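You operate a simulated robot arm through the tools that you are given. There is no shell and no other tool. Be economical: measure what you need, move in short steps, check, and stop when the job is done.

Carry out the task below with a simulated robot arm. There is one attempt and no reset: what you move stays moved.

TASK
Close both band clips in the strap tool, one stroke each.
Fine: one is already under the die; lay each closed clip on the dolly's stack.
Where things are to end (x, y in the base frame): yellow-tailed clip within 6 cm of [52, 122]; yellow-tailed clip within 6 cm of [52, 134].

The check looks at the end state, three seconds after you hand in, the way a careful person would. Anything else that was tipped, shoved, dropped, spilled or broken makes it a failure.

THE ROBOT
A 7-joint arm with a two-finger parallel gripper on a trunk, on a base that drives. Base frame: it is fixed to the floor where the robot stands at the start and does not move with it; the origin is under the middle of the robot, x ahead of it, y to its left, z up; the surface under the hand at the start is at about z = 80. Units: cm, degrees, N and s.
Its first joint turns from -166.0 to 166.0 degrees. Places, roughly: dolly brake [40, 100, 60]; strap tool [90, 20, 90]; strap tool lever [80, 20, 90]; top of the dolly's stack [60, 140, 50]. Payload 1.57 kg.
Tool frame: the origin (TCP) lies between the finger pads and is the grasp point; the fingertips stand 3 cm ahead of it; z points along the fingers, y is the line along which they close. Largest opening 8 cm; finger width 1.7, thickness 1.2; the body of the gripper, 4 by 8.2 cm, starts 8 cm behind the TCP.
Orientation is told as [roll, pitch, yaw] about the base's x, y, z axes, in that order, counted from this pose: with the fingers straight down and closing along the base's y, the tool's x points along the base's -x, its y along +y and its z along -z.

THE INTERFACE
- The arm moves only by the tool arm_command. Its argument "motion" is a list of rows, each a list of 7 numbers: the shift along the tool's x, y, z in cm, then the turn, a rotation vector about the tool's x, y, z in degrees, then the finger opening in cm, from 0 to 8. In form: [[x, y, z, wx, wy, wz, fingers], ...]. A call has 1 to 8 rows; each row is the pose to reach, as a shift and turn from the pose commanded when the call began, along the tool's axes at that moment. Rows are played at 5 a second. More than 5 cm and 8.6 degrees between two rows, or a gripper value outside its range, and nothing of the call is played. Where a pose cannot be reached the arm comes as near as it can. A force on the tool above 40 N (or 10 N above the force at the start of the call, whichever is more), or a blocked arm, ends the call early, and 0.2 s more pass. Each finger travels about 15.3 cm/s and halts on what it meets, pressing with about 31 N; the grip force reading is that of the motor and also rises with nothing between the fingers. The clock runs only during rows and for 0.2 s after the last one: add rows that repeat a pose to give the fingers time. The reply holds the time, the measured pose of the TCP, the force on the tool along the base axes, the opening and the grip force, in the units named above and with some noise, with the torque about the TCP (base axes, N m) and any sound that the robot's microphone picked up, and new pictures: "show" is both (left out), scene, wrist or none.
- Cameras (640 x 400 px; columns grow to the right, rows downward): "scene" is now at [-1.01, 19.48, 137.32]; the picture's right is [0.05, -1.00, 0.00], its down [-0.53, -0.03, -0.85] and it looks along [0.85, 0.04, -0.53] (base axes); focal length 265 px, centre (320, 200). "wrist" rides on the gripper at [7.2, -0.7, -12.2] in the tool frame; the picture's right is [0.09, 1.00, 0.00], its down [-0.84, 0.08, -0.54] and it looks along [-0.54, 0.05, 0.84] (tool axes); focal length 238 px, centre (320, 200). There is no depth. A picture from a camera that has moved, and an enlarged one, comes with that camera's place and axes in the base frame and with its lens.
- drive_base(legs): drives the robot by 1 to 6 legs, each [ahead, left, turn to the left] in cm, cm and degrees, along the robot's own axes; the way and the turn of a leg run together, so that a leg with both is an arc; at most 150 cm and 180 degrees a leg. The arm and the cameras ride along, it lands a little off, and it stops where it bumps. It gives what a move gives, and a new picture of the scene camera.
- pan_tilt(pan, tilt): turns the head with the scene camera to pan (to the left, within 143 degrees either way) and tilt (down, from -29 to 69), counted from straight ahead of the robot. It gives what a move gives, and a new picture of the scene camera.
- inspect(camera, box): a new picture of the part [left, top, right, bottom] of that camera's present view, enlarged. The clock stands still meanwhile.
- close_job(): hands the job in; it is judged then, once.

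Work in short steps. Places have to be worked out from the pictures, the camera data and where the tool is seen: move nearer, look again, correct. Check each grasp and each placing, and mend what went wrong. You have 120 turns and 260 pictures in all, those below and enlarged ones among them. Open the gripper and draw the arm clear of the work before you hand the job in, unless the task says otherwise; then end with one line.

The tools are called by a JSON object that holds its "fn" and its "kwargs". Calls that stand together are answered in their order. arm_command: Moves the arm, as the interface text tells. Its arguments: {"type":"object","properties":{"motion":{"type":"array","items":{"type":"array","items":{"type":"number"}}},"show":{"type":"string","enum":["both","scene","wrist","none"]}},"required":["motion"]} The other tools are called the same way: drive_base (legs) drives the base; pan_tilt (pan, tilt) turns the head that bears the scene camera; inspect (camera, box) takes an enlarged picture of a part of a camera's view; close_job () hands the job in.

At the start:

```text
t: 0.0
position: [62.66, -1.6, 117.12]
ee_rot: [0.0, 0.0, 0.0]
ft_force: [0.2, 0.1, 0.3]
torque: [0.0, 0.01, 0.0]
gripper_width: 8.0
gripper_force: 0.0
robot x, y, heading: [-0.02, 0.04, 0.2]
head pan, tilt: [2.9, 31.7]
```

scene: 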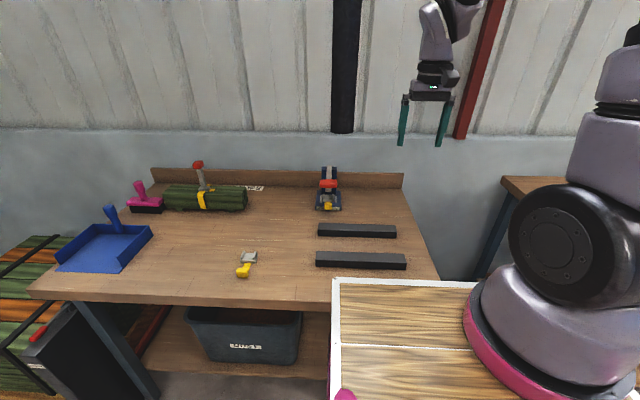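
wrist: 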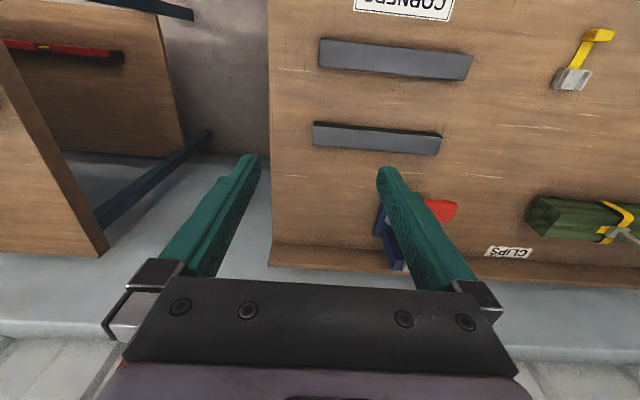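

I'll look closer at the strap tool and the loose clip before moving.

{"fn": "inspect", "kwargs": {"camera": "scene", "box": [280, 150, 380, 220]}}

{"fn": "inspect", "kwargs": {"camera": "scene", "box": [120, 150, 280, 290]}}

{"fn": "pan_tilt", "kwargs": {"pan": 75, "tilt": 35}}

```text
5.71 times, centred on (330, 185) of scene
camera zoom: at [-1.01, 19.48, 137.32], right [0.05, -1.0, 0.0], down [-0.53, -0.03, -0.85], along [0.85, 0.04, -0.53], focal length 1516 px, centre (263, 286)
```

zoom: 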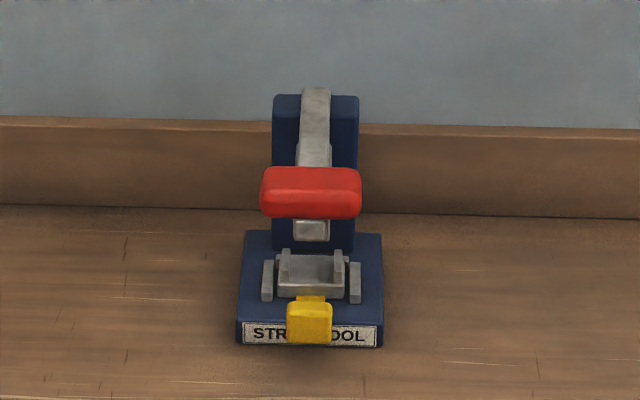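

```text
2.86 times, centred on (200, 220) of scene
camera zoom: at [-1.01, 19.48, 137.32], right [0.05, -1.0, 0.0], down [-0.53, -0.03, -0.85], along [0.85, 0.04, -0.53], focal length 758 px, centre (663, 143)
```

zoom: 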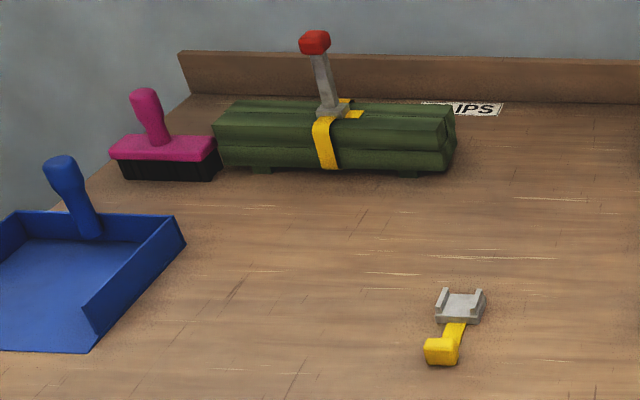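

```text
t: 1.4
position: [62.61, -1.69, 117.15]
ee_rot: [0.0, 0.0, 0.1]
ft_force: [-0.7, 0.8, 0.6]
torque: [0.0, 0.02, 0.02]
gripper_width: 8.0
gripper_force: 0.1
robot x, y, heading: [-0.32, -0.3, -0.1]
head pan, tilt: [75.0, 35.0]
camera scene: at [-7.69, 27.53, 136.82], right [0.97, -0.26, 0.0], down [-0.15, -0.55, -0.82], along [0.21, 0.79, -0.57], focal length 265 px, centre (320, 200)
```

scene: 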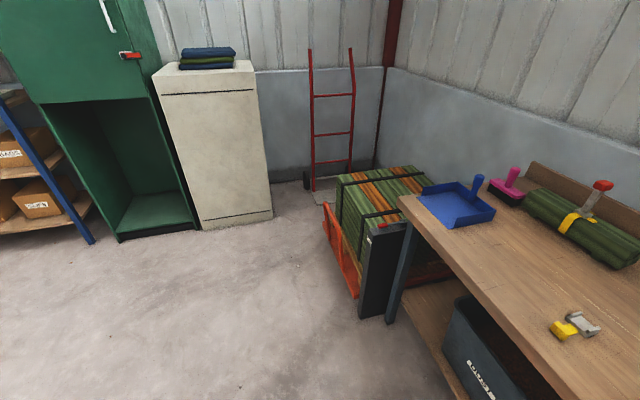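

Inspecting the dolly and its brake, and the loose clip.

{"fn": "inspect", "kwargs": {"camera": "scene", "box": [310, 150, 450, 330]}}

{"fn": "inspect", "kwargs": {"camera": "scene", "box": [520, 290, 640, 365]}}

```text
2.22 times, centred on (380, 240) of scene
camera zoom: at [-7.69, 27.53, 136.82], right [0.97, -0.26, 0.0], down [-0.15, -0.55, -0.82], along [0.21, 0.79, -0.57], focal length 590 px, centre (187, 111)
```

zoom: 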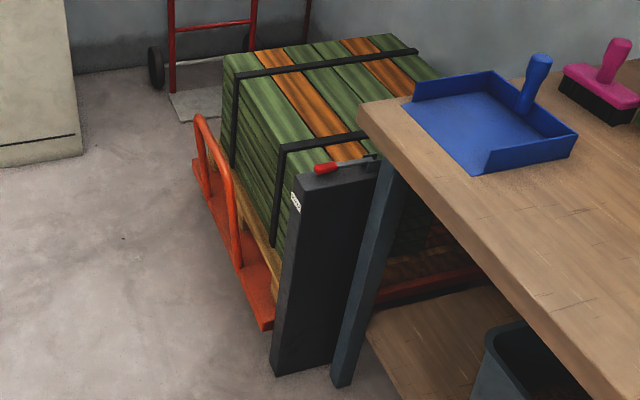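

```text
5.33 times, centred on (580, 328) of scene
camera zoom: at [-7.69, 27.53, 136.82], right [0.97, -0.26, 0.0], down [-0.15, -0.55, -0.82], along [0.21, 0.79, -0.57], focal length 1415 px, centre (-1067, -480)
```

zoom: 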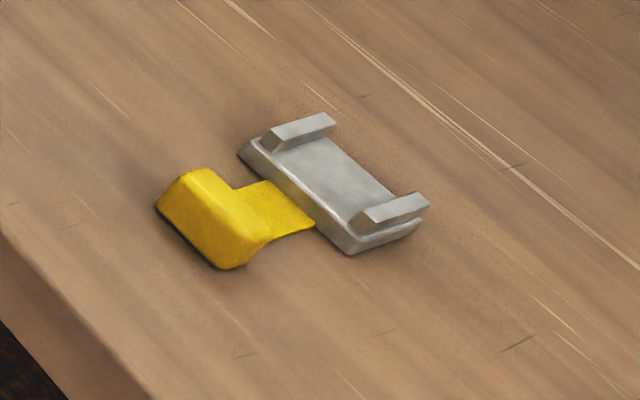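

The loose clip lies near (56, 43), the tool near (84, 20) with its handle near z 93. I move the hand in front of the tool for a closer look with the wrist camera.

{"fn": "arm_command", "kwargs": {"motion": [[0, 4.5, 1, 0, 0, 0, 8], [0, 9, 2, 0, 0, 0, 8], [0, 13.5, 3, 0, 0, 0, 8], [0, 18, 4, 0, 0, 0, 8], [0, 21.8, 5, 0, 0, 0, 8], [0, 21.8, 5, 0, 0, 0, 8]], "show": "wrist"}}

{"fn": "pan_tilt", "kwargs": {"pan": 5, "tilt": 30}}

```text
t: 2.8
position: [62.82, 19.94, 112.04]
ee_rot: [0.0, 0.0, 0.0]
ft_force: [-0.4, -0.2, -0.5]
torque: [0.02, -0.02, 0.04]
gripper_width: 7.99
gripper_force: 0.0
robot x, y, heading: [0.04, -0.13, 0.0]
head pan, tilt: [75.0, 35.0]
camera wrist: at [55.63, 19.34, 124.23], right [-0.09, 1.0, 0.0], down [0.84, 0.08, 0.54], along [0.54, 0.05, -0.84], focal length 238 px, centre (320, 200)
```

wrist: 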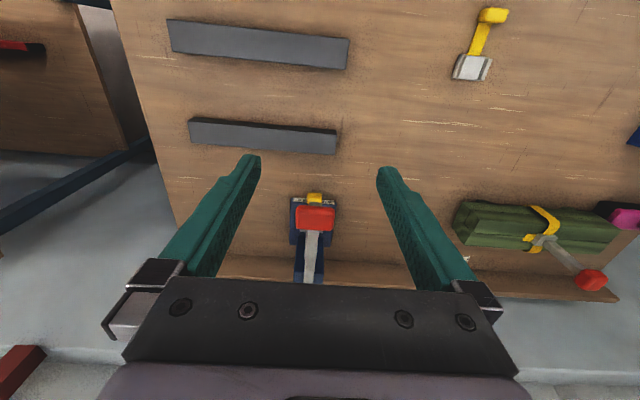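

```text
t: 4.2
position: [62.8, 20.03, 112.18]
ee_rot: [0.0, 0.1, 0.1]
ft_force: [0.3, -0.2, 0.0]
torque: [-0.03, -0.03, -0.02]
gripper_width: 8.01
gripper_force: 0.1
robot x, y, heading: [0.05, -0.36, -0.3]
head pan, tilt: [5.0, 30.0]
camera scene: at [-0.96, 19.82, 137.6], right [0.09, -1.0, 0.0], down [-0.5, -0.04, -0.87], along [0.86, 0.08, -0.5], focal length 265 px, centre (320, 200)
```

scene: 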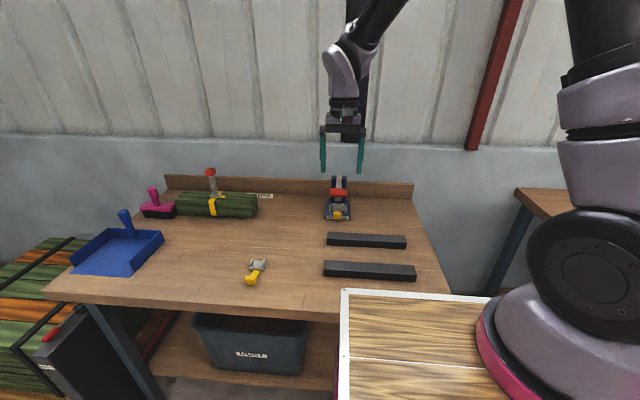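

Closer view of tool from the wrist and scene.

{"fn": "inspect", "kwargs": {"camera": "wrist", "box": [270, 170, 370, 290]}}

{"fn": "inspect", "kwargs": {"camera": "scene", "box": [310, 165, 370, 225]}}

```text
3.33 times, centred on (320, 230) of wrist
camera zoom: at [55.63, 19.29, 124.24], right [-0.09, 1.0, 0.0], down [0.84, 0.08, 0.54], along [0.54, 0.05, -0.84], focal length 794 px, centre (320, 100)
```

zoom: 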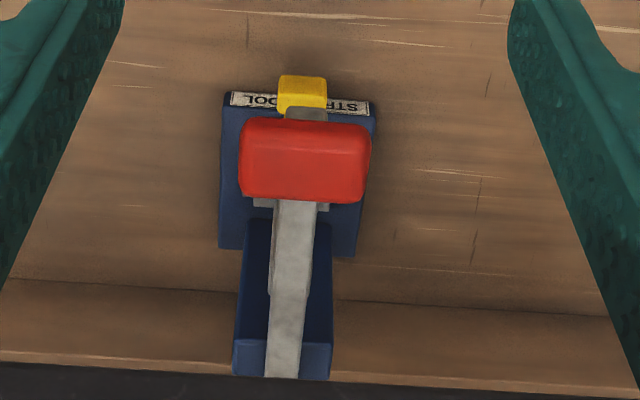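

```text
6.67 times, centred on (340, 195) of scene
camera zoom: at [-0.96, 19.82, 137.6], right [0.09, -1.0, 0.0], down [-0.5, -0.04, -0.87], along [0.86, 0.08, -0.5], focal length 1769 px, centre (187, 233)
```

zoom: 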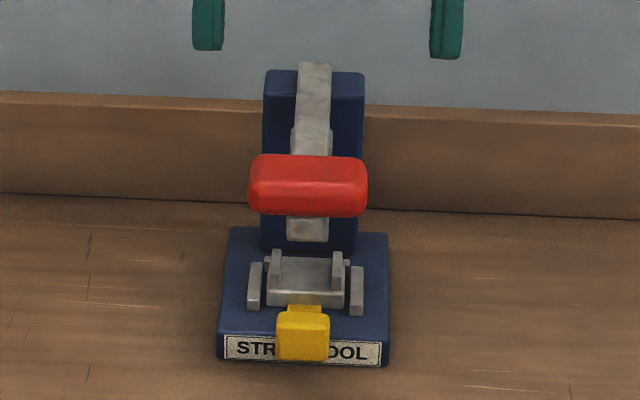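

Handle triangulates to about (78, 20.6, 94.8), top near 96.3. I close the fingers and come above it.

{"fn": "arm_command", "kwargs": {"motion": [[-4, 0.2, 2, 0, 0, 0, 4], [-8, 0.4, 4, 0, 0, 0, 0], [-12, 0.6, 6, 0, 0, 0, 0], [-15.3, 0.6, 9, 0, 0, 0, 0], [-15.3, 0.6, 10, 0, 0, 0, 0], [-15.3, 0.6, 10, 0, 0, 0, 0]]}}

{"fn": "inspect", "kwargs": {"camera": "scene", "box": [310, 145, 370, 225]}}

```text
t: 5.7
position: [78.24, 20.63, 102.14]
ee_rot: [0.0, 0.1, 0.0]
ft_force: [0.1, 0.6, -0.5]
torque: [-0.02, -0.01, -0.02]
gripper_width: 0.0
gripper_force: 21.5
robot x, y, heading: [0.13, 0.29, 0.1]
head pan, tilt: [5.0, 30.0]
camera scene: at [-0.97, 19.82, 137.6], right [0.09, -1.0, 0.0], down [-0.5, -0.04, -0.87], along [0.86, 0.08, -0.5], focal length 265 px, centre (320, 200)
camera wrist: at [70.82, 20.14, 114.28], right [-0.09, 1.0, 0.0], down [0.84, 0.08, 0.54], along [0.54, 0.05, -0.84], focal length 238 px, centre (320, 200)
```

scene: 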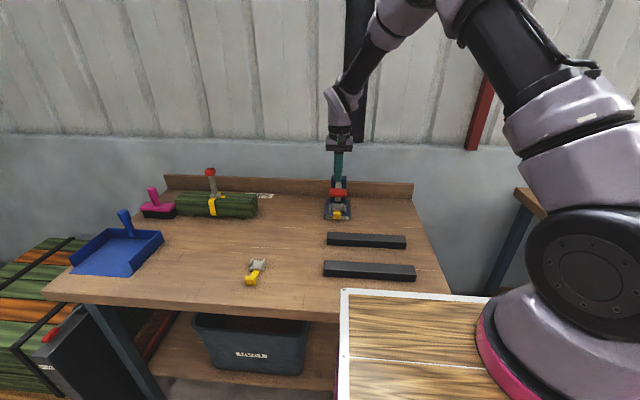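
wrist: 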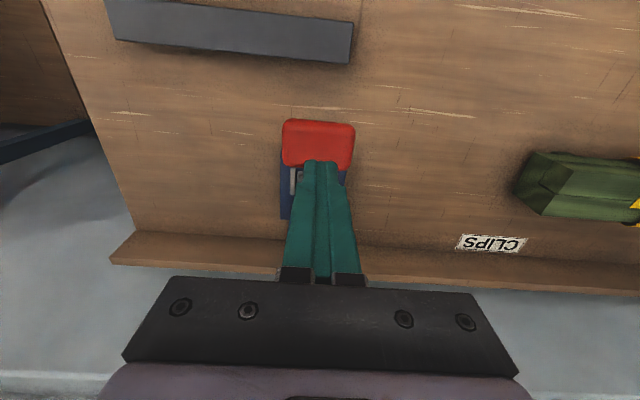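

```text
5.00 times, centred on (340, 185) of scene
camera zoom: at [-0.97, 19.82, 137.6], right [0.09, -1.0, 0.0], down [-0.5, -0.04, -0.87], along [0.86, 0.08, -0.5], focal length 1327 px, centre (220, 275)
```

zoom: 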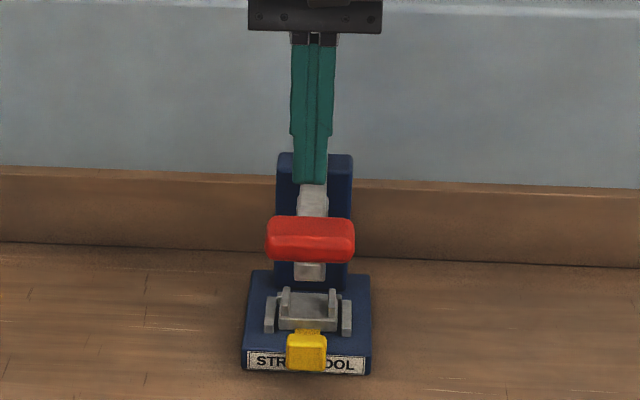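

Handle spans about x 75.7–79.6; I shift back 0.7 and lower to touch it.

{"fn": "arm_command", "kwargs": {"motion": [[0.7, 0, 1, 0, 0, 0, 0], [0.7, 0, 2, 0, 0, 0, 0], [0.7, 0, 3, 0, 0, 0, 0], [0.7, 0, 4, 0, 0, 0, 0]]}}

{"fn": "inspect", "kwargs": {"camera": "scene", "box": [310, 145, 370, 225]}}

```text
t: 6.7
position: [77.41, 20.67, 98.2]
ee_rot: [-0.1, 0.0, 0.1]
ft_force: [-0.7, 0.0, 1.8]
torque: [0.0, 0.0, 0.04]
gripper_width: 0.0
gripper_force: 21.4
robot x, y, heading: [0.14, 0.17, -0.3]
head pan, tilt: [5.0, 30.0]
camera scene: at [-0.97, 19.82, 137.6], right [0.09, -1.0, 0.0], down [-0.5, -0.04, -0.87], along [0.86, 0.08, -0.5], focal length 265 px, centre (320, 200)
camera wrist: at [70.09, 20.08, 110.31], right [-0.09, 1.0, 0.0], down [0.84, 0.08, 0.54], along [0.54, 0.05, -0.84], focal length 238 px, centre (320, 200)
```

scene: 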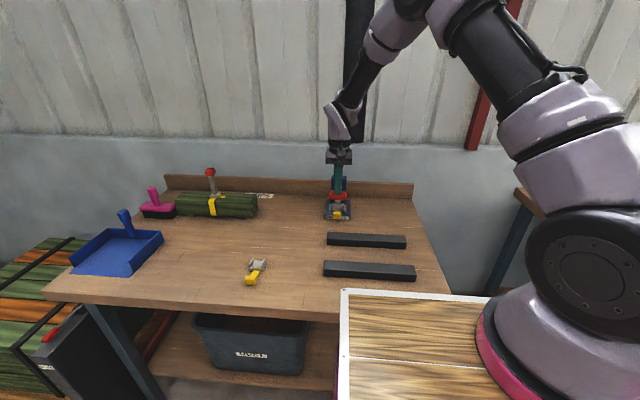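
wrist: 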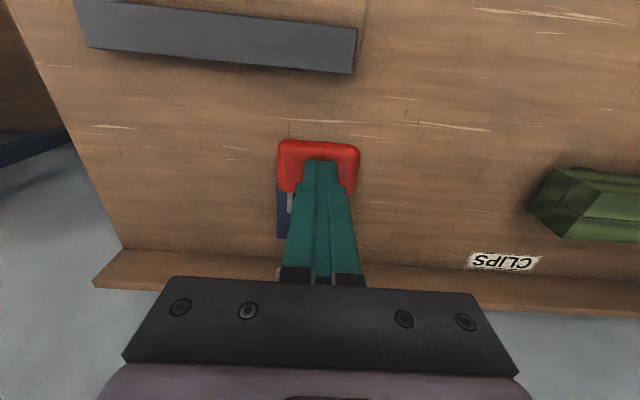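

```text
5.00 times, centred on (340, 185) of scene
camera zoom: at [-0.97, 19.82, 137.6], right [0.09, -1.0, 0.0], down [-0.5, -0.04, -0.87], along [0.86, 0.08, -0.5], focal length 1327 px, centre (220, 275)
```

zoom: 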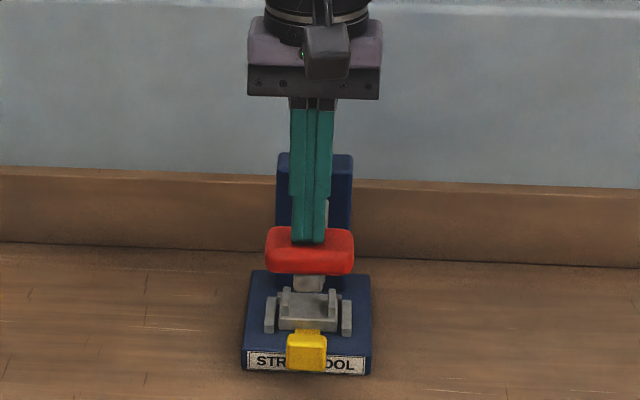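

The handle is touched and going down with light force; I go on pressing down.

{"fn": "arm_command", "kwargs": {"motion": [[0, 0, 0.6, 0, 0, 0, 0], [0, 0, 1.2, 0, 0, 0, 0], [0, 0, 1.8, 0, 0, 0, 0], [0, 0, 2.4, 0, 0, 0, 0], [0, 0, 3.0, 0, 0, 0, 0]], "show": "wrist"}}

{"fn": "inspect", "kwargs": {"camera": "scene", "box": [310, 145, 370, 225]}}

```text
t: 7.8
position: [77.34, 20.78, 95.19]
ee_rot: [0.0, 0.0, -0.1]
ft_force: [-0.9, 0.8, 4.3]
torque: [-0.01, -0.01, 0.05]
gripper_width: 0.03
gripper_force: 21.6
robot x, y, heading: [-0.15, -0.17, 0.1]
head pan, tilt: [5.0, 30.0]
camera wrist: at [70.09, 20.08, 107.33], right [-0.09, 1.0, 0.0], down [0.84, 0.08, 0.54], along [0.54, 0.05, -0.84], focal length 238 px, centre (320, 200)
```

wrist: 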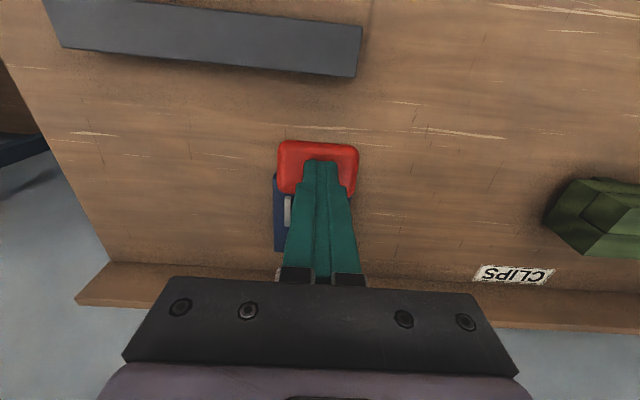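

```text
5.00 times, centred on (340, 185) of scene
camera zoom: at [-0.98, 19.82, 137.6], right [0.09, -1.0, 0.0], down [-0.5, -0.04, -0.87], along [0.86, 0.08, -0.5], focal length 1327 px, centre (220, 275)
```

zoom: 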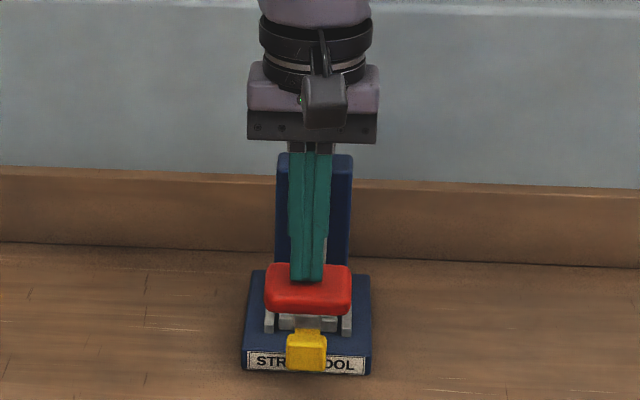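

Only 4 N so far, the die is near the clip; I press further.

{"fn": "arm_command", "kwargs": {"motion": [[0, 0, 0.5, 0, 0, 0, 0], [0, 0, 1.0, 0, 0, 0, 0], [0, 0, 1.5, 0, 0, 0, 0], [0, 0, 2.0, 0, 0, 0, 0], [0, 0, 2.5, 0, 0, 0, 0]], "show": "none"}}

{"fn": "inspect", "kwargs": {"camera": "scene", "box": [310, 145, 370, 225]}}

```text
t: 8.8
position: [77.37, 20.68, 93.86]
ee_rot: [0.1, -0.2, -0.1]
ft_force: [-12.5, -6.3, 21.2]
torque: [-0.2, 0.15, -0.03]
gripper_width: 0.0
gripper_force: 21.4
robot x, y, heading: [-0.09, 0.1, -0.1]
head pan, tilt: [5.0, 30.0]
stopped in row 4: the force on the tool passed its limit at 47 N (the readings are from after the stop); the commanded pose is now the measured one
```

```text
5.00 times, centred on (340, 185) of scene
camera zoom: at [-1.08, 19.76, 137.6], right [0.09, -1.0, 0.0], down [-0.5, -0.04, -0.87], along [0.86, 0.08, -0.5], focal length 1327 px, centre (220, 275)
```

zoom: 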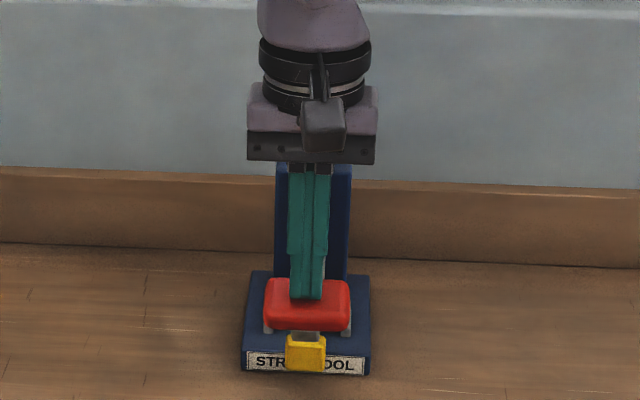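

The die met the clip at ~47 N with no click heard. I keep pressing slowly from here, without lifting, in small steps.

{"fn": "arm_command", "kwargs": {"motion": [[0, 0, 0.15, 0, 0, 0, 0], [0, 0, 0.3, 0, 0, 0, 0], [0, 0, 0.45, 0, 0, 0, 0], [0, 0, 0.6, 0, 0, 0, 0], [0, 0, 0.75, 0, 0, 0, 0], [0, 0, 0.9, 0, 0, 0, 0]], "show": "none"}}

{"fn": "inspect", "kwargs": {"camera": "scene", "box": [310, 145, 370, 225]}}

```text
t: 9.3
position: [77.43, 20.73, 93.82]
ee_rot: [0.1, -0.2, -0.1]
ft_force: [-12.9, -6.2, 20.3]
torque: [-0.19, 0.2, 0.0]
gripper_width: 0.02
gripper_force: 21.1
robot x, y, heading: [0.21, -0.11, -0.2]
head pan, tilt: [5.0, 30.0]
stopped in row 2: the force on the tool passed its limit at 42 N (the readings are from after the stop); the commanded pose is now the measured one
```

```text
5.00 times, centred on (340, 185) of scene
camera zoom: at [-1.1, 19.76, 137.6], right [0.09, -1.0, 0.0], down [-0.5, -0.04, -0.87], along [0.86, 0.08, -0.5], focal length 1327 px, centre (220, 275)
```

zoom: 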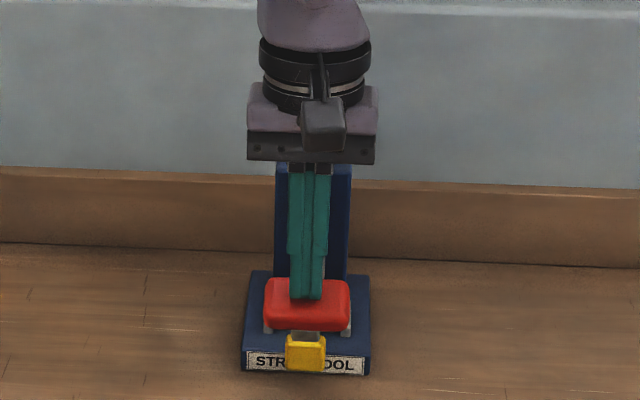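

Seems stiff now. Let me look at it up close from the wrist camera before deciding.

{"fn": "inspect", "kwargs": {"camera": "wrist", "box": [250, 110, 390, 280]}}

{"fn": "inspect", "kwargs": {"camera": "scene", "box": [325, 190, 355, 225]}}

```text
2.35 times, centred on (320, 195) of wrist
camera zoom: at [70.07, 20.03, 105.9], right [-0.09, 1.0, 0.0], down [0.83, 0.07, 0.55], along [0.54, 0.05, -0.84], focal length 561 px, centre (320, 212)
```

zoom: 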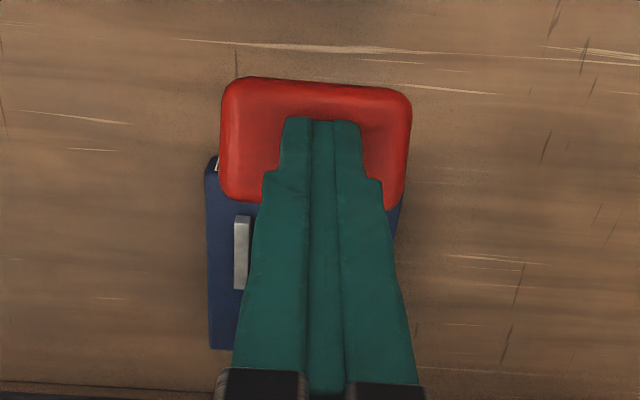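

```text
11.43 times, centred on (340, 208) of scene
camera zoom: at [-1.1, 19.76, 137.6], right [0.09, -1.0, 0.0], down [-0.5, -0.04, -0.87], along [0.86, 0.08, -0.5], focal length 3033 px, centre (91, 114)
```

zoom: 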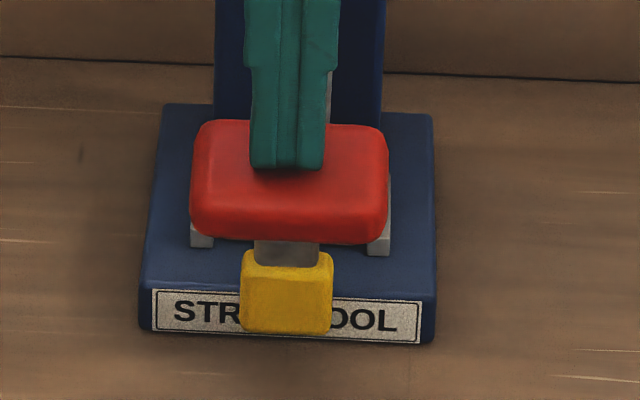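

The lever tip has dropped about 5.5 cm and meets a rigid stop, so the stroke appears complete. I lift off fully and look at the clip.

{"fn": "arm_command", "kwargs": {"motion": [[0, 0, -1, 0, 0, 0, 0], [0, 0, -3, 0, 0, 0, 0], [0, 0, -6, 0, 0, 0, 0], [0, 0, -10, 0, 0, 0, 0], [0, 0, -14, 0, 0, 0, 0], [0, 0, -14, 0, 0, 0, 0]], "show": "wrist"}}

{"fn": "inspect", "kwargs": {"camera": "scene", "box": [320, 170, 360, 225]}}

```text
t: 10.7
position: [77.53, 20.68, 107.77]
ee_rot: [0.2, -0.3, 0.0]
ft_force: [0.5, -0.3, 0.5]
torque: [-0.03, -0.01, 0.01]
gripper_width: 0.0
gripper_force: 20.7
robot x, y, heading: [0.27, -0.3, -0.0]
head pan, tilt: [5.0, 30.0]
camera wrist: at [70.17, 19.96, 119.84], right [-0.09, 1.0, 0.0], down [0.83, 0.08, 0.55], along [0.54, 0.05, -0.84], focal length 238 px, centre (320, 200)
```

wrist: 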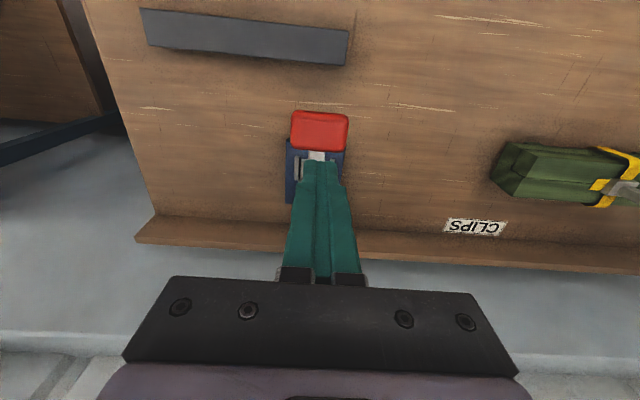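

```text
7.27 times, centred on (340, 198) of scene
camera zoom: at [-0.96, 19.81, 137.6], right [0.09, -1.0, 0.0], down [-0.5, -0.04, -0.87], along [0.86, 0.08, -0.5], focal length 1930 px, centre (174, 218)
```

zoom: 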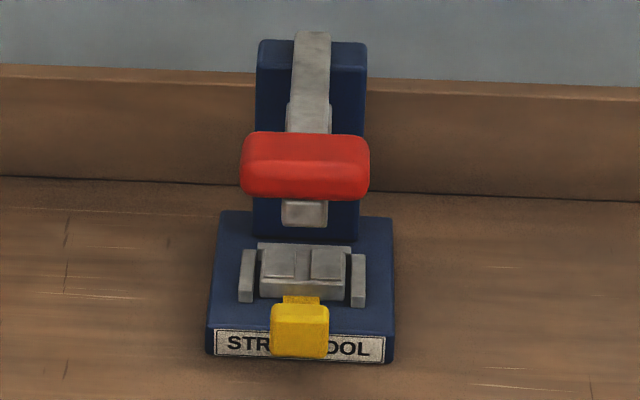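

The clip is now closed (ears folded) and the lever sprang back. Next I back off and tilt the hand ~55° forward so I can grip the yellow tab from the front beneath the handle.

{"fn": "arm_command", "kwargs": {"motion": [[2.5, 0, 0, 0, -8, 0, 2], [5, 0, 0, 0, -16, 0, 4], [7.5, 0, 1, 0, -24, 0, 5], [10, 0, 2.5, 0, -32, 0, 5], [12.5, 0, 4, 0, -40, 0, 5], [15, 0, 6, 0, -48, 0, 5], [17.5, 0, 8, 0, -55, 0, 5], [17.5, 0, 8, 0, -55, 0, 5]]}}

```text
t: 12.5
position: [59.94, 20.62, 99.7]
ee_rot: [0.2, -55.4, -0.1]
ft_force: [-0.2, 0.1, 0.3]
torque: [0.0, 0.02, -0.06]
gripper_width: 4.99
gripper_force: 0.1
robot x, y, heading: [0.22, -0.12, -0.0]
head pan, tilt: [5.0, 30.0]
camera scene: at [-0.98, 19.8, 137.6], right [0.09, -1.0, 0.0], down [-0.5, -0.04, -0.87], along [0.86, 0.08, -0.5], focal length 265 px, centre (320, 200)
camera wrist: at [45.7, 19.94, 100.62], right [-0.05, 1.0, -0.07], down [0.03, 0.08, 1.0], along [1.0, 0.05, -0.03], focal length 238 px, centre (320, 200)
```

scene: 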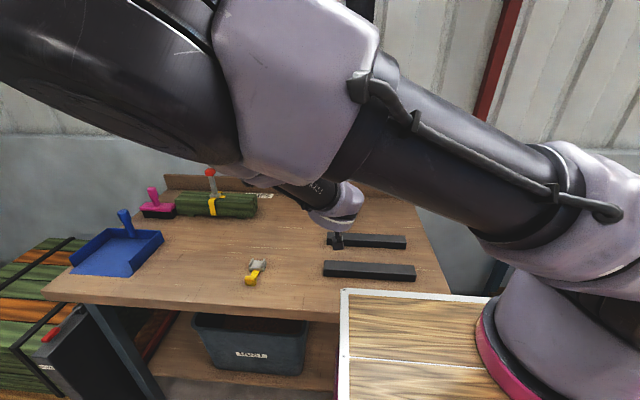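
wrist: 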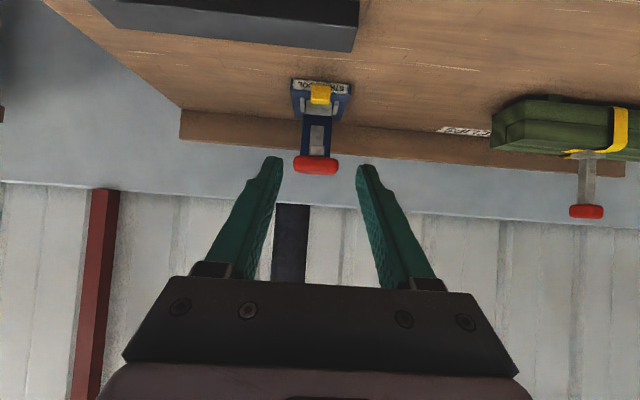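

Tab is around (81, 20.5, 83.4) in this view. I approach along the tool axis most of the way.

{"fn": "arm_command", "kwargs": {"motion": [[0.2, 0, 4, 0, 0, 0, 5], [0.4, 0, 8, 0, 0, 0, 5], [0.6, 0, 12, 0, 0, 0, 5], [0.8, 0, 16, 0, 0, 0, 5], [1.0, 0, 19, 0, 0, 0, 5], [1.0, 0, 19, 0, 0, 0, 5]]}}

{"fn": "inspect", "kwargs": {"camera": "wrist", "box": [220, 30, 420, 200]}}

```text
t: 13.9
position: [75.13, 20.54, 87.91]
ee_rot: [0.2, -55.2, -0.2]
ft_force: [0.6, 0.1, 0.1]
torque: [-0.01, 0.0, -0.01]
gripper_width: 4.98
gripper_force: 0.0
robot x, y, heading: [0.12, 0.46, 0.3]
head pan, tilt: [5.0, 30.0]
camera scene: at [-0.98, 19.81, 137.6], right [0.09, -1.0, 0.0], down [-0.5, -0.04, -0.87], along [0.86, 0.08, -0.5], focal length 265 px, centre (320, 200)
camera wrist: at [60.89, 19.94, 88.94], right [-0.05, 1.0, -0.07], down [0.03, 0.08, 1.0], along [1.0, 0.05, -0.04], focal length 238 px, centre (320, 200)
```

scene: 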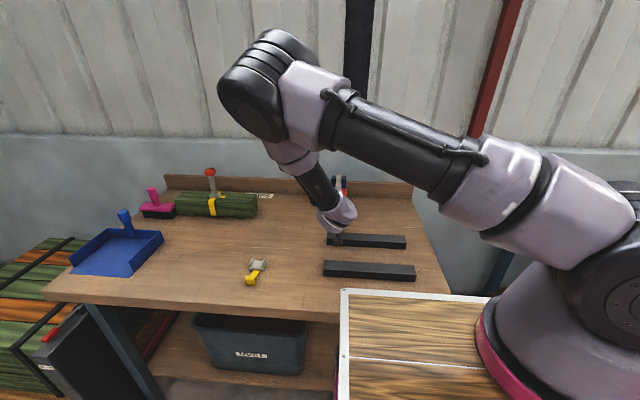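
wrist: 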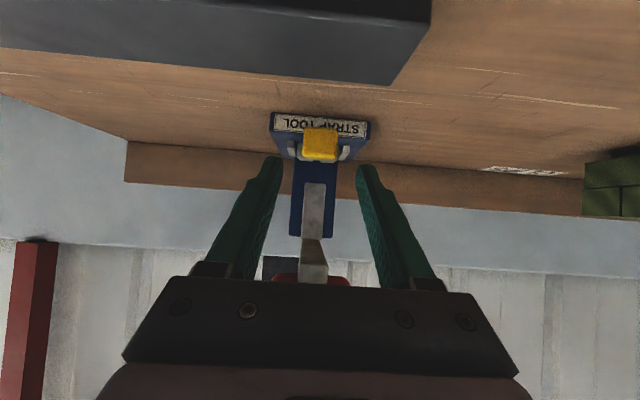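

```text
2.35 times, centred on (320, 115) of wrist
camera zoom: at [60.89, 19.94, 88.94], right [-0.05, 1.0, -0.07], down [0.03, 0.08, 1.0], along [1.0, 0.05, -0.04], focal length 561 px, centre (320, 400)
```

zoom: 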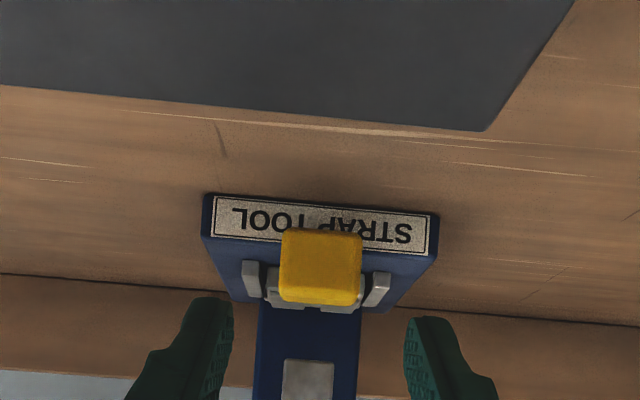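

Aligned. Moving 5.6 cm along the tool axis and closing on the tab.

{"fn": "arm_command", "kwargs": {"motion": [[0, 0, 2, 0, 0, 0, 5], [0, 0, 4, 0, 0, 0, 5], [0, 0, 5.6, 0, 0, 0, 5], [0, 0, 5.6, 0, 0, 0, 5], [0, 0, 5.6, 0, 0, 0, 3], [0, 0, 5.6, 0, 0, 0, 2], [0, 0, 5.6, 0, 0, 0, 2]], "show": "wrist"}}

{"fn": "inspect", "kwargs": {"camera": "wrist", "box": [220, 80, 420, 250]}}

```text
t: 15.5
position: [79.63, 20.88, 84.7]
ee_rot: [0.2, -55.3, -0.2]
ft_force: [0.4, 0.4, 0.1]
torque: [0.02, -0.02, 0.0]
gripper_width: 2.89
gripper_force: 31.2
robot x, y, heading: [0.0, 0.1, -0.0]
head pan, tilt: [5.0, 30.0]
camera wrist: at [65.36, 20.09, 85.72], right [-0.05, 1.0, -0.07], down [0.03, 0.08, 1.0], along [1.0, 0.05, -0.04], focal length 238 px, centre (320, 200)
```

wrist: 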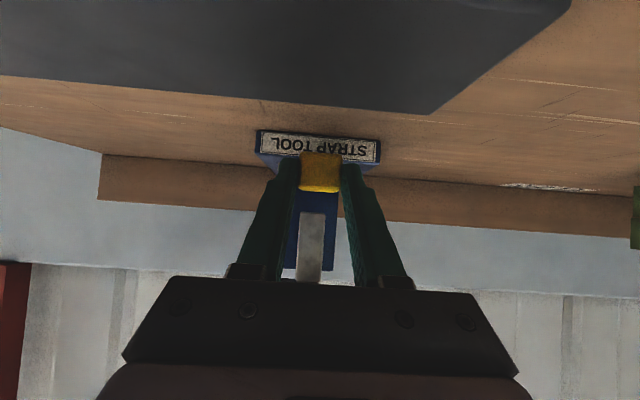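

```text
2.35 times, centred on (320, 165) of wrist
camera zoom: at [65.36, 20.09, 85.72], right [-0.05, 1.0, -0.07], down [0.03, 0.08, 1.0], along [1.0, 0.05, -0.04], focal length 561 px, centre (320, 282)
```

zoom: 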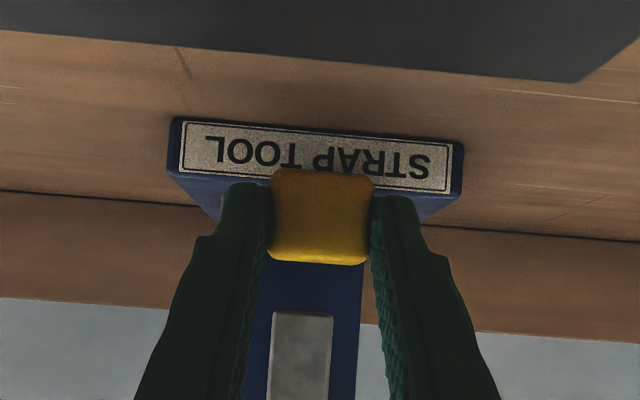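

Tab gripped (2.9 cm, 31 N). I pull straight back out of the guides, barely lifting.

{"fn": "arm_command", "kwargs": {"motion": [[0.4, 0, -0.9, 0, 0, 0, 2], [1.0, 0, -1.75, 0, 0, 0, 2], [2.1, 0, -3.4, 0, 0, 0, 2], [3.2, 0, -5.1, 0, 0, 0, 2], [4.3, 0, -6.8, 0, 0, 0, 2], [5.3, 0, -8.5, 0, 0, 0, 2]], "show": "wrist"}}

{"fn": "inspect", "kwargs": {"camera": "wrist", "box": [220, 80, 420, 250]}}

```text
t: 16.9
position: [69.86, 20.65, 85.33]
ee_rot: [0.2, -55.6, -0.3]
ft_force: [23.7, -1.9, 2.9]
torque: [-0.08, -0.64, -0.03]
gripper_width: 2.88
gripper_force: 31.1
robot x, y, heading: [0.06, 0.15, 0.1]
head pan, tilt: [5.0, 30.0]
camera wrist: at [55.64, 20.08, 86.3], right [-0.05, 1.0, -0.07], down [0.03, 0.07, 1.0], along [1.0, 0.05, -0.03], focal length 238 px, centre (320, 200)
```

wrist: 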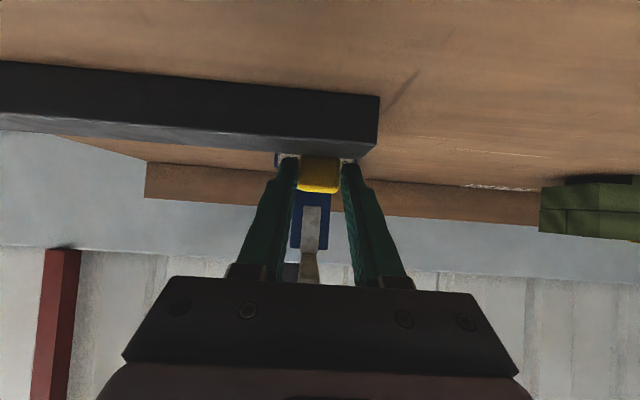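

```text
2.35 times, centred on (320, 165) of wrist
camera zoom: at [55.64, 20.08, 86.3], right [-0.05, 1.0, -0.07], down [0.03, 0.07, 1.0], along [1.0, 0.05, -0.03], focal length 561 px, centre (320, 282)
```

zoom: 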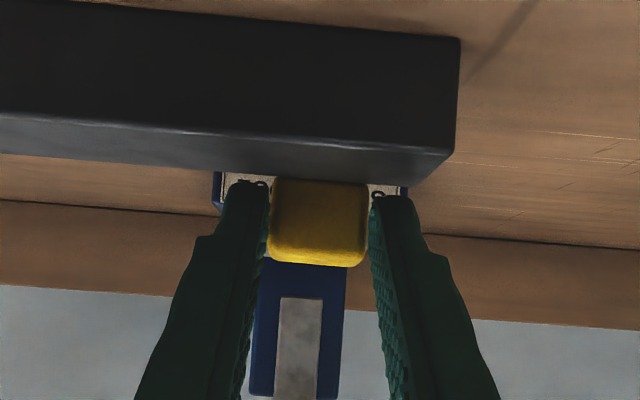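

There is 24 N of pull in x. I look at the scene before doing more.

{"fn": "inspect", "kwargs": {"camera": "scene", "box": [290, 165, 430, 285]}}

{"fn": "inspect", "kwargs": {"camera": "wrist", "box": [260, 130, 380, 220]}}

```text
3.33 times, centred on (360, 225) of scene
camera zoom: at [-0.88, 19.79, 137.6], right [0.09, -1.0, 0.0], down [-0.5, -0.04, -0.87], along [0.86, 0.08, -0.5], focal length 885 px, centre (187, 117)
```

zoom: 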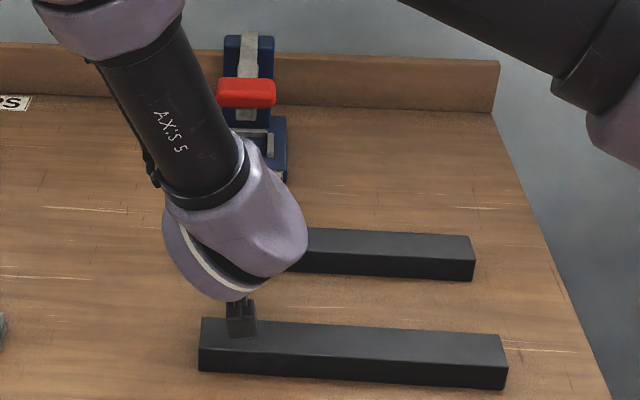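

```text
4.44 times, centred on (320, 175) of wrist
camera zoom: at [55.64, 20.08, 86.3], right [-0.05, 1.0, -0.07], down [0.03, 0.07, 1.0], along [1.0, 0.05, -0.03], focal length 1059 px, centre (320, 311)
```

zoom: 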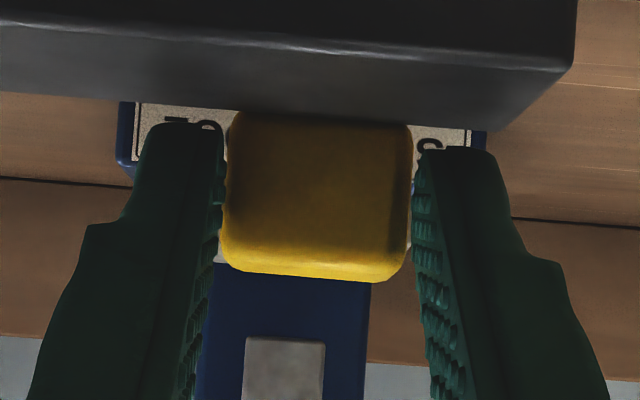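

The torque puts the contact at z≈82.6, the tab touching the rear bar's top edge (bar not moved: its corner still at (72, 23.3)). I ease forward, lift, and then draw back.

{"fn": "arm_command", "kwargs": {"motion": [[-0.3, 0, 0.4, 0, 0, 0, 2], [-1.1, 0, -0.1, 0, 0, 0, 2], [-2.4, 0, -1.0, 0, 0, 0, 2], [-4, 0, -2.1, 0, 0, 0, 2], [-4, 0, -5, 0, 0, 0, 2], [-4, 0, -9, 0, 0, 0, 2], [-7, 0, -12, 0, 0, 0, 2], [-7, 0, -12, 0, 0, 0, 2]], "show": "both"}}

{"fn": "inspect", "kwargs": {"camera": "wrist", "box": [220, 50, 420, 220]}}

{"fn": "inspect", "kwargs": {"camera": "scene", "box": [290, 165, 430, 285]}}

```text
t: 18.7
position: [63.66, 20.86, 97.9]
ee_rot: [0.2, -55.2, -0.2]
ft_force: [-0.5, -0.4, -0.3]
torque: [0.01, -0.03, 0.03]
gripper_width: 2.0
gripper_force: 0.0
robot x, y, heading: [-0.08, -0.24, 0.0]
head pan, tilt: [5.0, 30.0]
camera scene: at [-0.97, 19.81, 137.6], right [0.09, -1.0, 0.0], down [-0.5, -0.04, -0.87], along [0.86, 0.08, -0.5], focal length 265 px, centre (320, 200)
camera wrist: at [49.47, 20.23, 98.85], right [-0.05, 1.0, -0.07], down [0.03, 0.08, 1.0], along [1.0, 0.05, -0.04], focal length 238 px, centre (320, 200)
```

scene: 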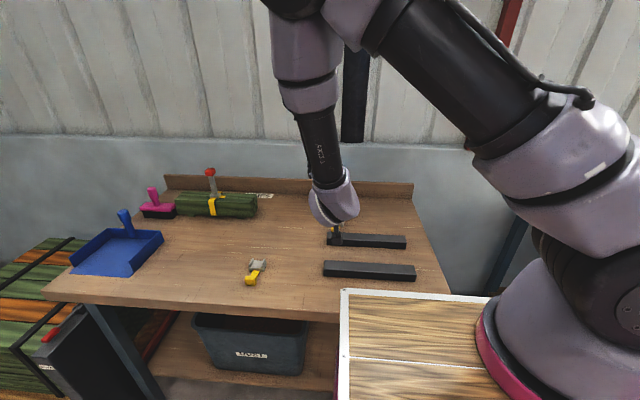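
wrist: 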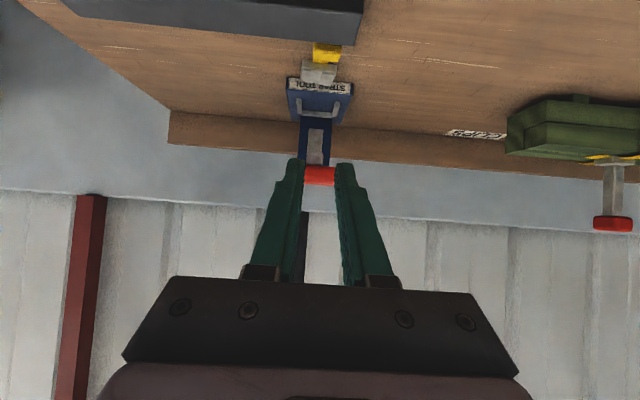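

```text
2.35 times, centred on (320, 135) of wrist
camera zoom: at [49.47, 20.23, 98.85], right [-0.05, 1.0, -0.07], down [0.03, 0.08, 1.0], along [1.0, 0.05, -0.04], focal length 561 px, centre (320, 353)
```

zoom: 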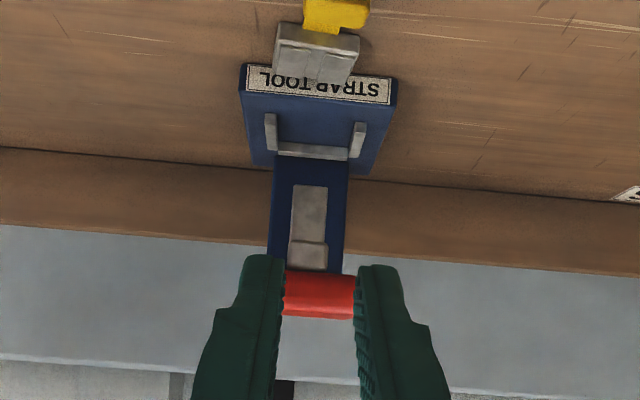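

```text
3.33 times, centred on (360, 225) of scene
camera zoom: at [-0.97, 19.81, 137.6], right [0.09, -1.0, 0.0], down [-0.5, -0.04, -0.87], along [0.86, 0.08, -0.5], focal length 885 px, centre (187, 117)
```

zoom: 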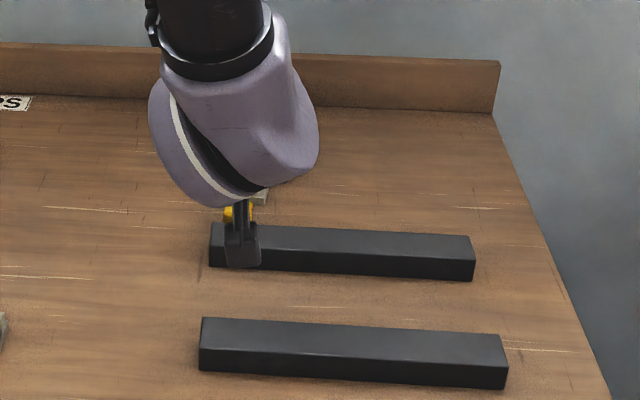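

The tab slipped out: the closed clip now lies on the table between the bar and the tool, tab near (75, 21), bar and tool unmoved. I steepen the hand to 35° and come closer for a look.

{"fn": "arm_command", "kwargs": {"motion": [[0, 0, 0, 0, 7, 0, 5], [0, 0, 0, 0, 14, 0, 5], [0.5, 0.1, 1.5, 0, 20, 0, 5], [1.1, 0.1, 3.5, 0, 20, 0, 5], [1.1, 0.1, 3.5, 0, 20, 0, 5]], "show": "wrist"}}

{"fn": "inspect", "kwargs": {"camera": "wrist", "box": [220, 50, 420, 220]}}

```text
t: 19.9
position: [65.95, 20.93, 94.99]
ee_rot: [0.2, -35.2, -0.1]
ft_force: [-0.1, -0.2, 1.0]
torque: [0.0, -0.04, 0.02]
gripper_width: 5.03
gripper_force: 0.1
robot x, y, heading: [0.19, 0.01, 0.2]
head pan, tilt: [5.0, 30.0]
camera wrist: at [52.89, 20.26, 100.76], right [-0.07, 1.0, -0.05], down [0.37, 0.08, 0.93], along [0.93, 0.05, -0.38], focal length 238 px, centre (320, 200)
```

wrist: 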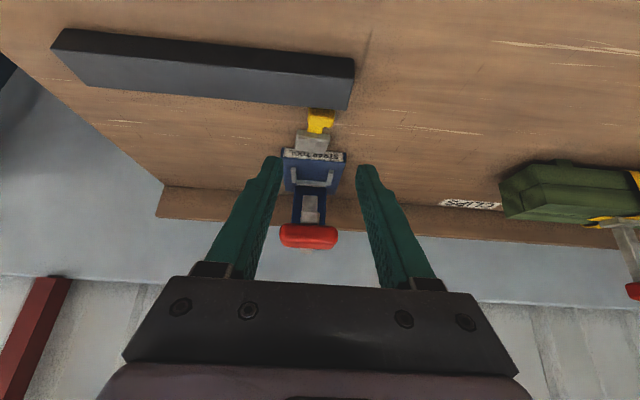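

```text
2.35 times, centred on (320, 135) of wrist
camera zoom: at [52.89, 20.26, 100.76], right [-0.07, 1.0, -0.05], down [0.37, 0.08, 0.93], along [0.93, 0.05, -0.38], focal length 561 px, centre (320, 353)
```

zoom: 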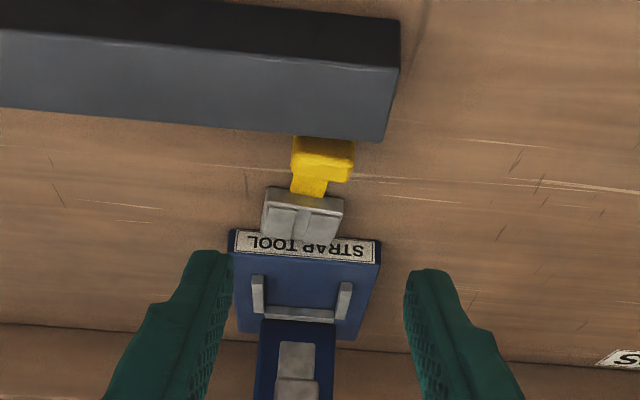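

The clip lies flat, tab centre about (74.3, 21, 82), turned about -10°. I yaw the hand to match and go to a point 6 cm short of the grasp.

{"fn": "arm_command", "kwargs": {"motion": [[0.2, 0.3, 2, 2.9, 0, 4.1, 5], [0.4, 0.6, 4.5, 5.7, 0, 8.2, 5], [0.6, 0.85, 7.2, 5.7, 0, 8.2, 5], [0.6, 0.85, 7.2, 5.7, 0, 8.2, 5]], "show": "wrist"}}

{"fn": "inspect", "kwargs": {"camera": "wrist", "box": [220, 50, 420, 220]}}

```text
t: 20.9
position: [69.59, 21.82, 88.89]
ee_rot: [0.1, -35.1, -10.2]
ft_force: [-0.4, -0.4, 0.2]
torque: [-0.01, -0.01, 0.01]
gripper_width: 5.0
gripper_force: 0.0
robot x, y, heading: [-0.25, 0.46, -0.0]
head pan, tilt: [5.0, 30.0]
camera wrist: at [56.67, 23.38, 94.64], right [0.1, 0.99, -0.05], down [0.38, 0.01, 0.93], along [0.92, -0.11, -0.37], focal length 238 px, centre (320, 200)
```

wrist: 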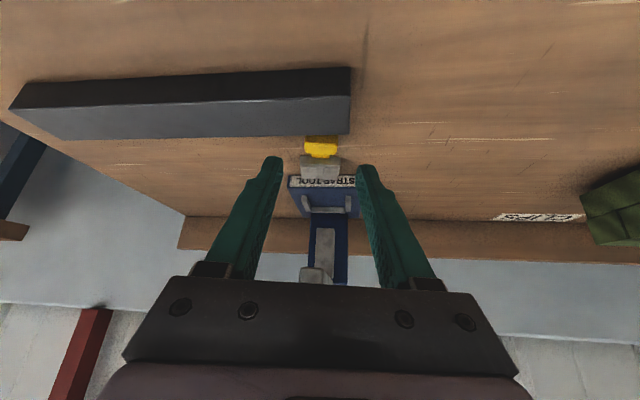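

```text
2.35 times, centred on (320, 135) of wrist
camera zoom: at [56.67, 23.38, 94.64], right [0.1, 0.99, -0.05], down [0.38, 0.01, 0.93], along [0.92, -0.11, -0.37], focal length 561 px, centre (320, 353)
```

zoom: 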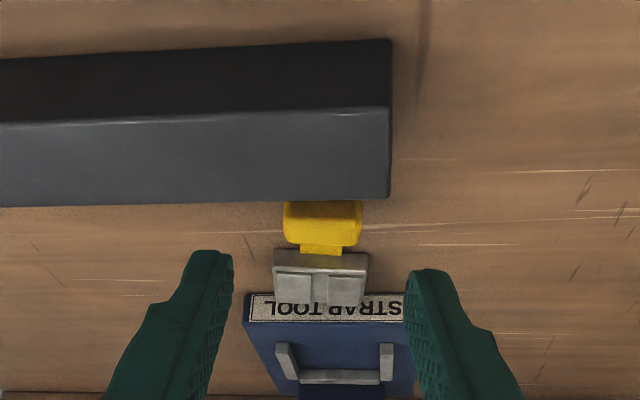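

Aligned now. Advance 6 cm and close.

{"fn": "arm_command", "kwargs": {"motion": [[0, 0.1, 2.5, 0, 0, 0, 5], [0, 0.1, 5, 0, 0, 0, 5], [0, 0.1, 6.1, 0, 0, 0, 5], [0, 0.1, 6.1, 0, 0, 0, 5], [0, 0.1, 6.1, 0, 0, 0, 2.5], [0, 0.1, 6.1, 0, 0, 0, 1.5], [0, 0.1, 6.1, 0, 0, 0, 1]], "show": "wrist"}}

{"fn": "inspect", "kwargs": {"camera": "wrist", "box": [220, 80, 420, 250]}}

```text
t: 22.5
position: [73.23, 21.3, 83.71]
ee_rot: [0.2, -35.2, -10.2]
ft_force: [2.8, -2.1, -0.3]
torque: [-0.02, 0.03, 0.09]
gripper_width: 2.93
gripper_force: 31.0
robot x, y, heading: [-0.19, 0.12, -0.1]
head pan, tilt: [5.0, 30.0]
camera wrist: at [60.23, 22.8, 89.49], right [0.1, 0.99, -0.05], down [0.38, 0.01, 0.93], along [0.92, -0.11, -0.38], focal length 238 px, centre (320, 200)
```

wrist: 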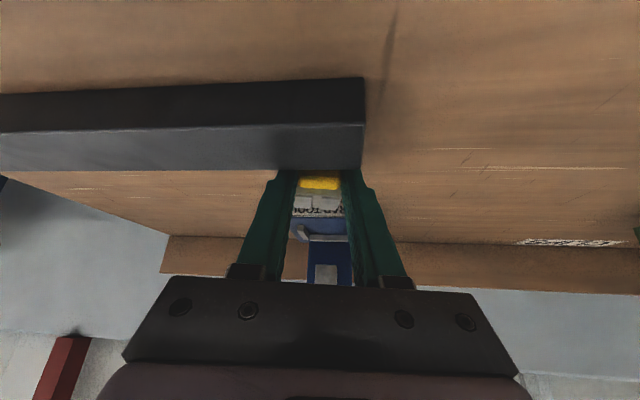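

```text
2.35 times, centred on (320, 165) of wrist
camera zoom: at [60.23, 22.8, 89.49], right [0.1, 0.99, -0.05], down [0.38, 0.01, 0.93], along [0.92, -0.11, -0.38], focal length 561 px, centre (320, 282)
```

zoom: 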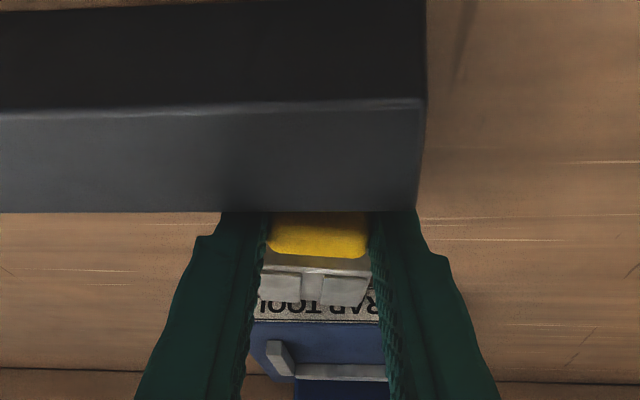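

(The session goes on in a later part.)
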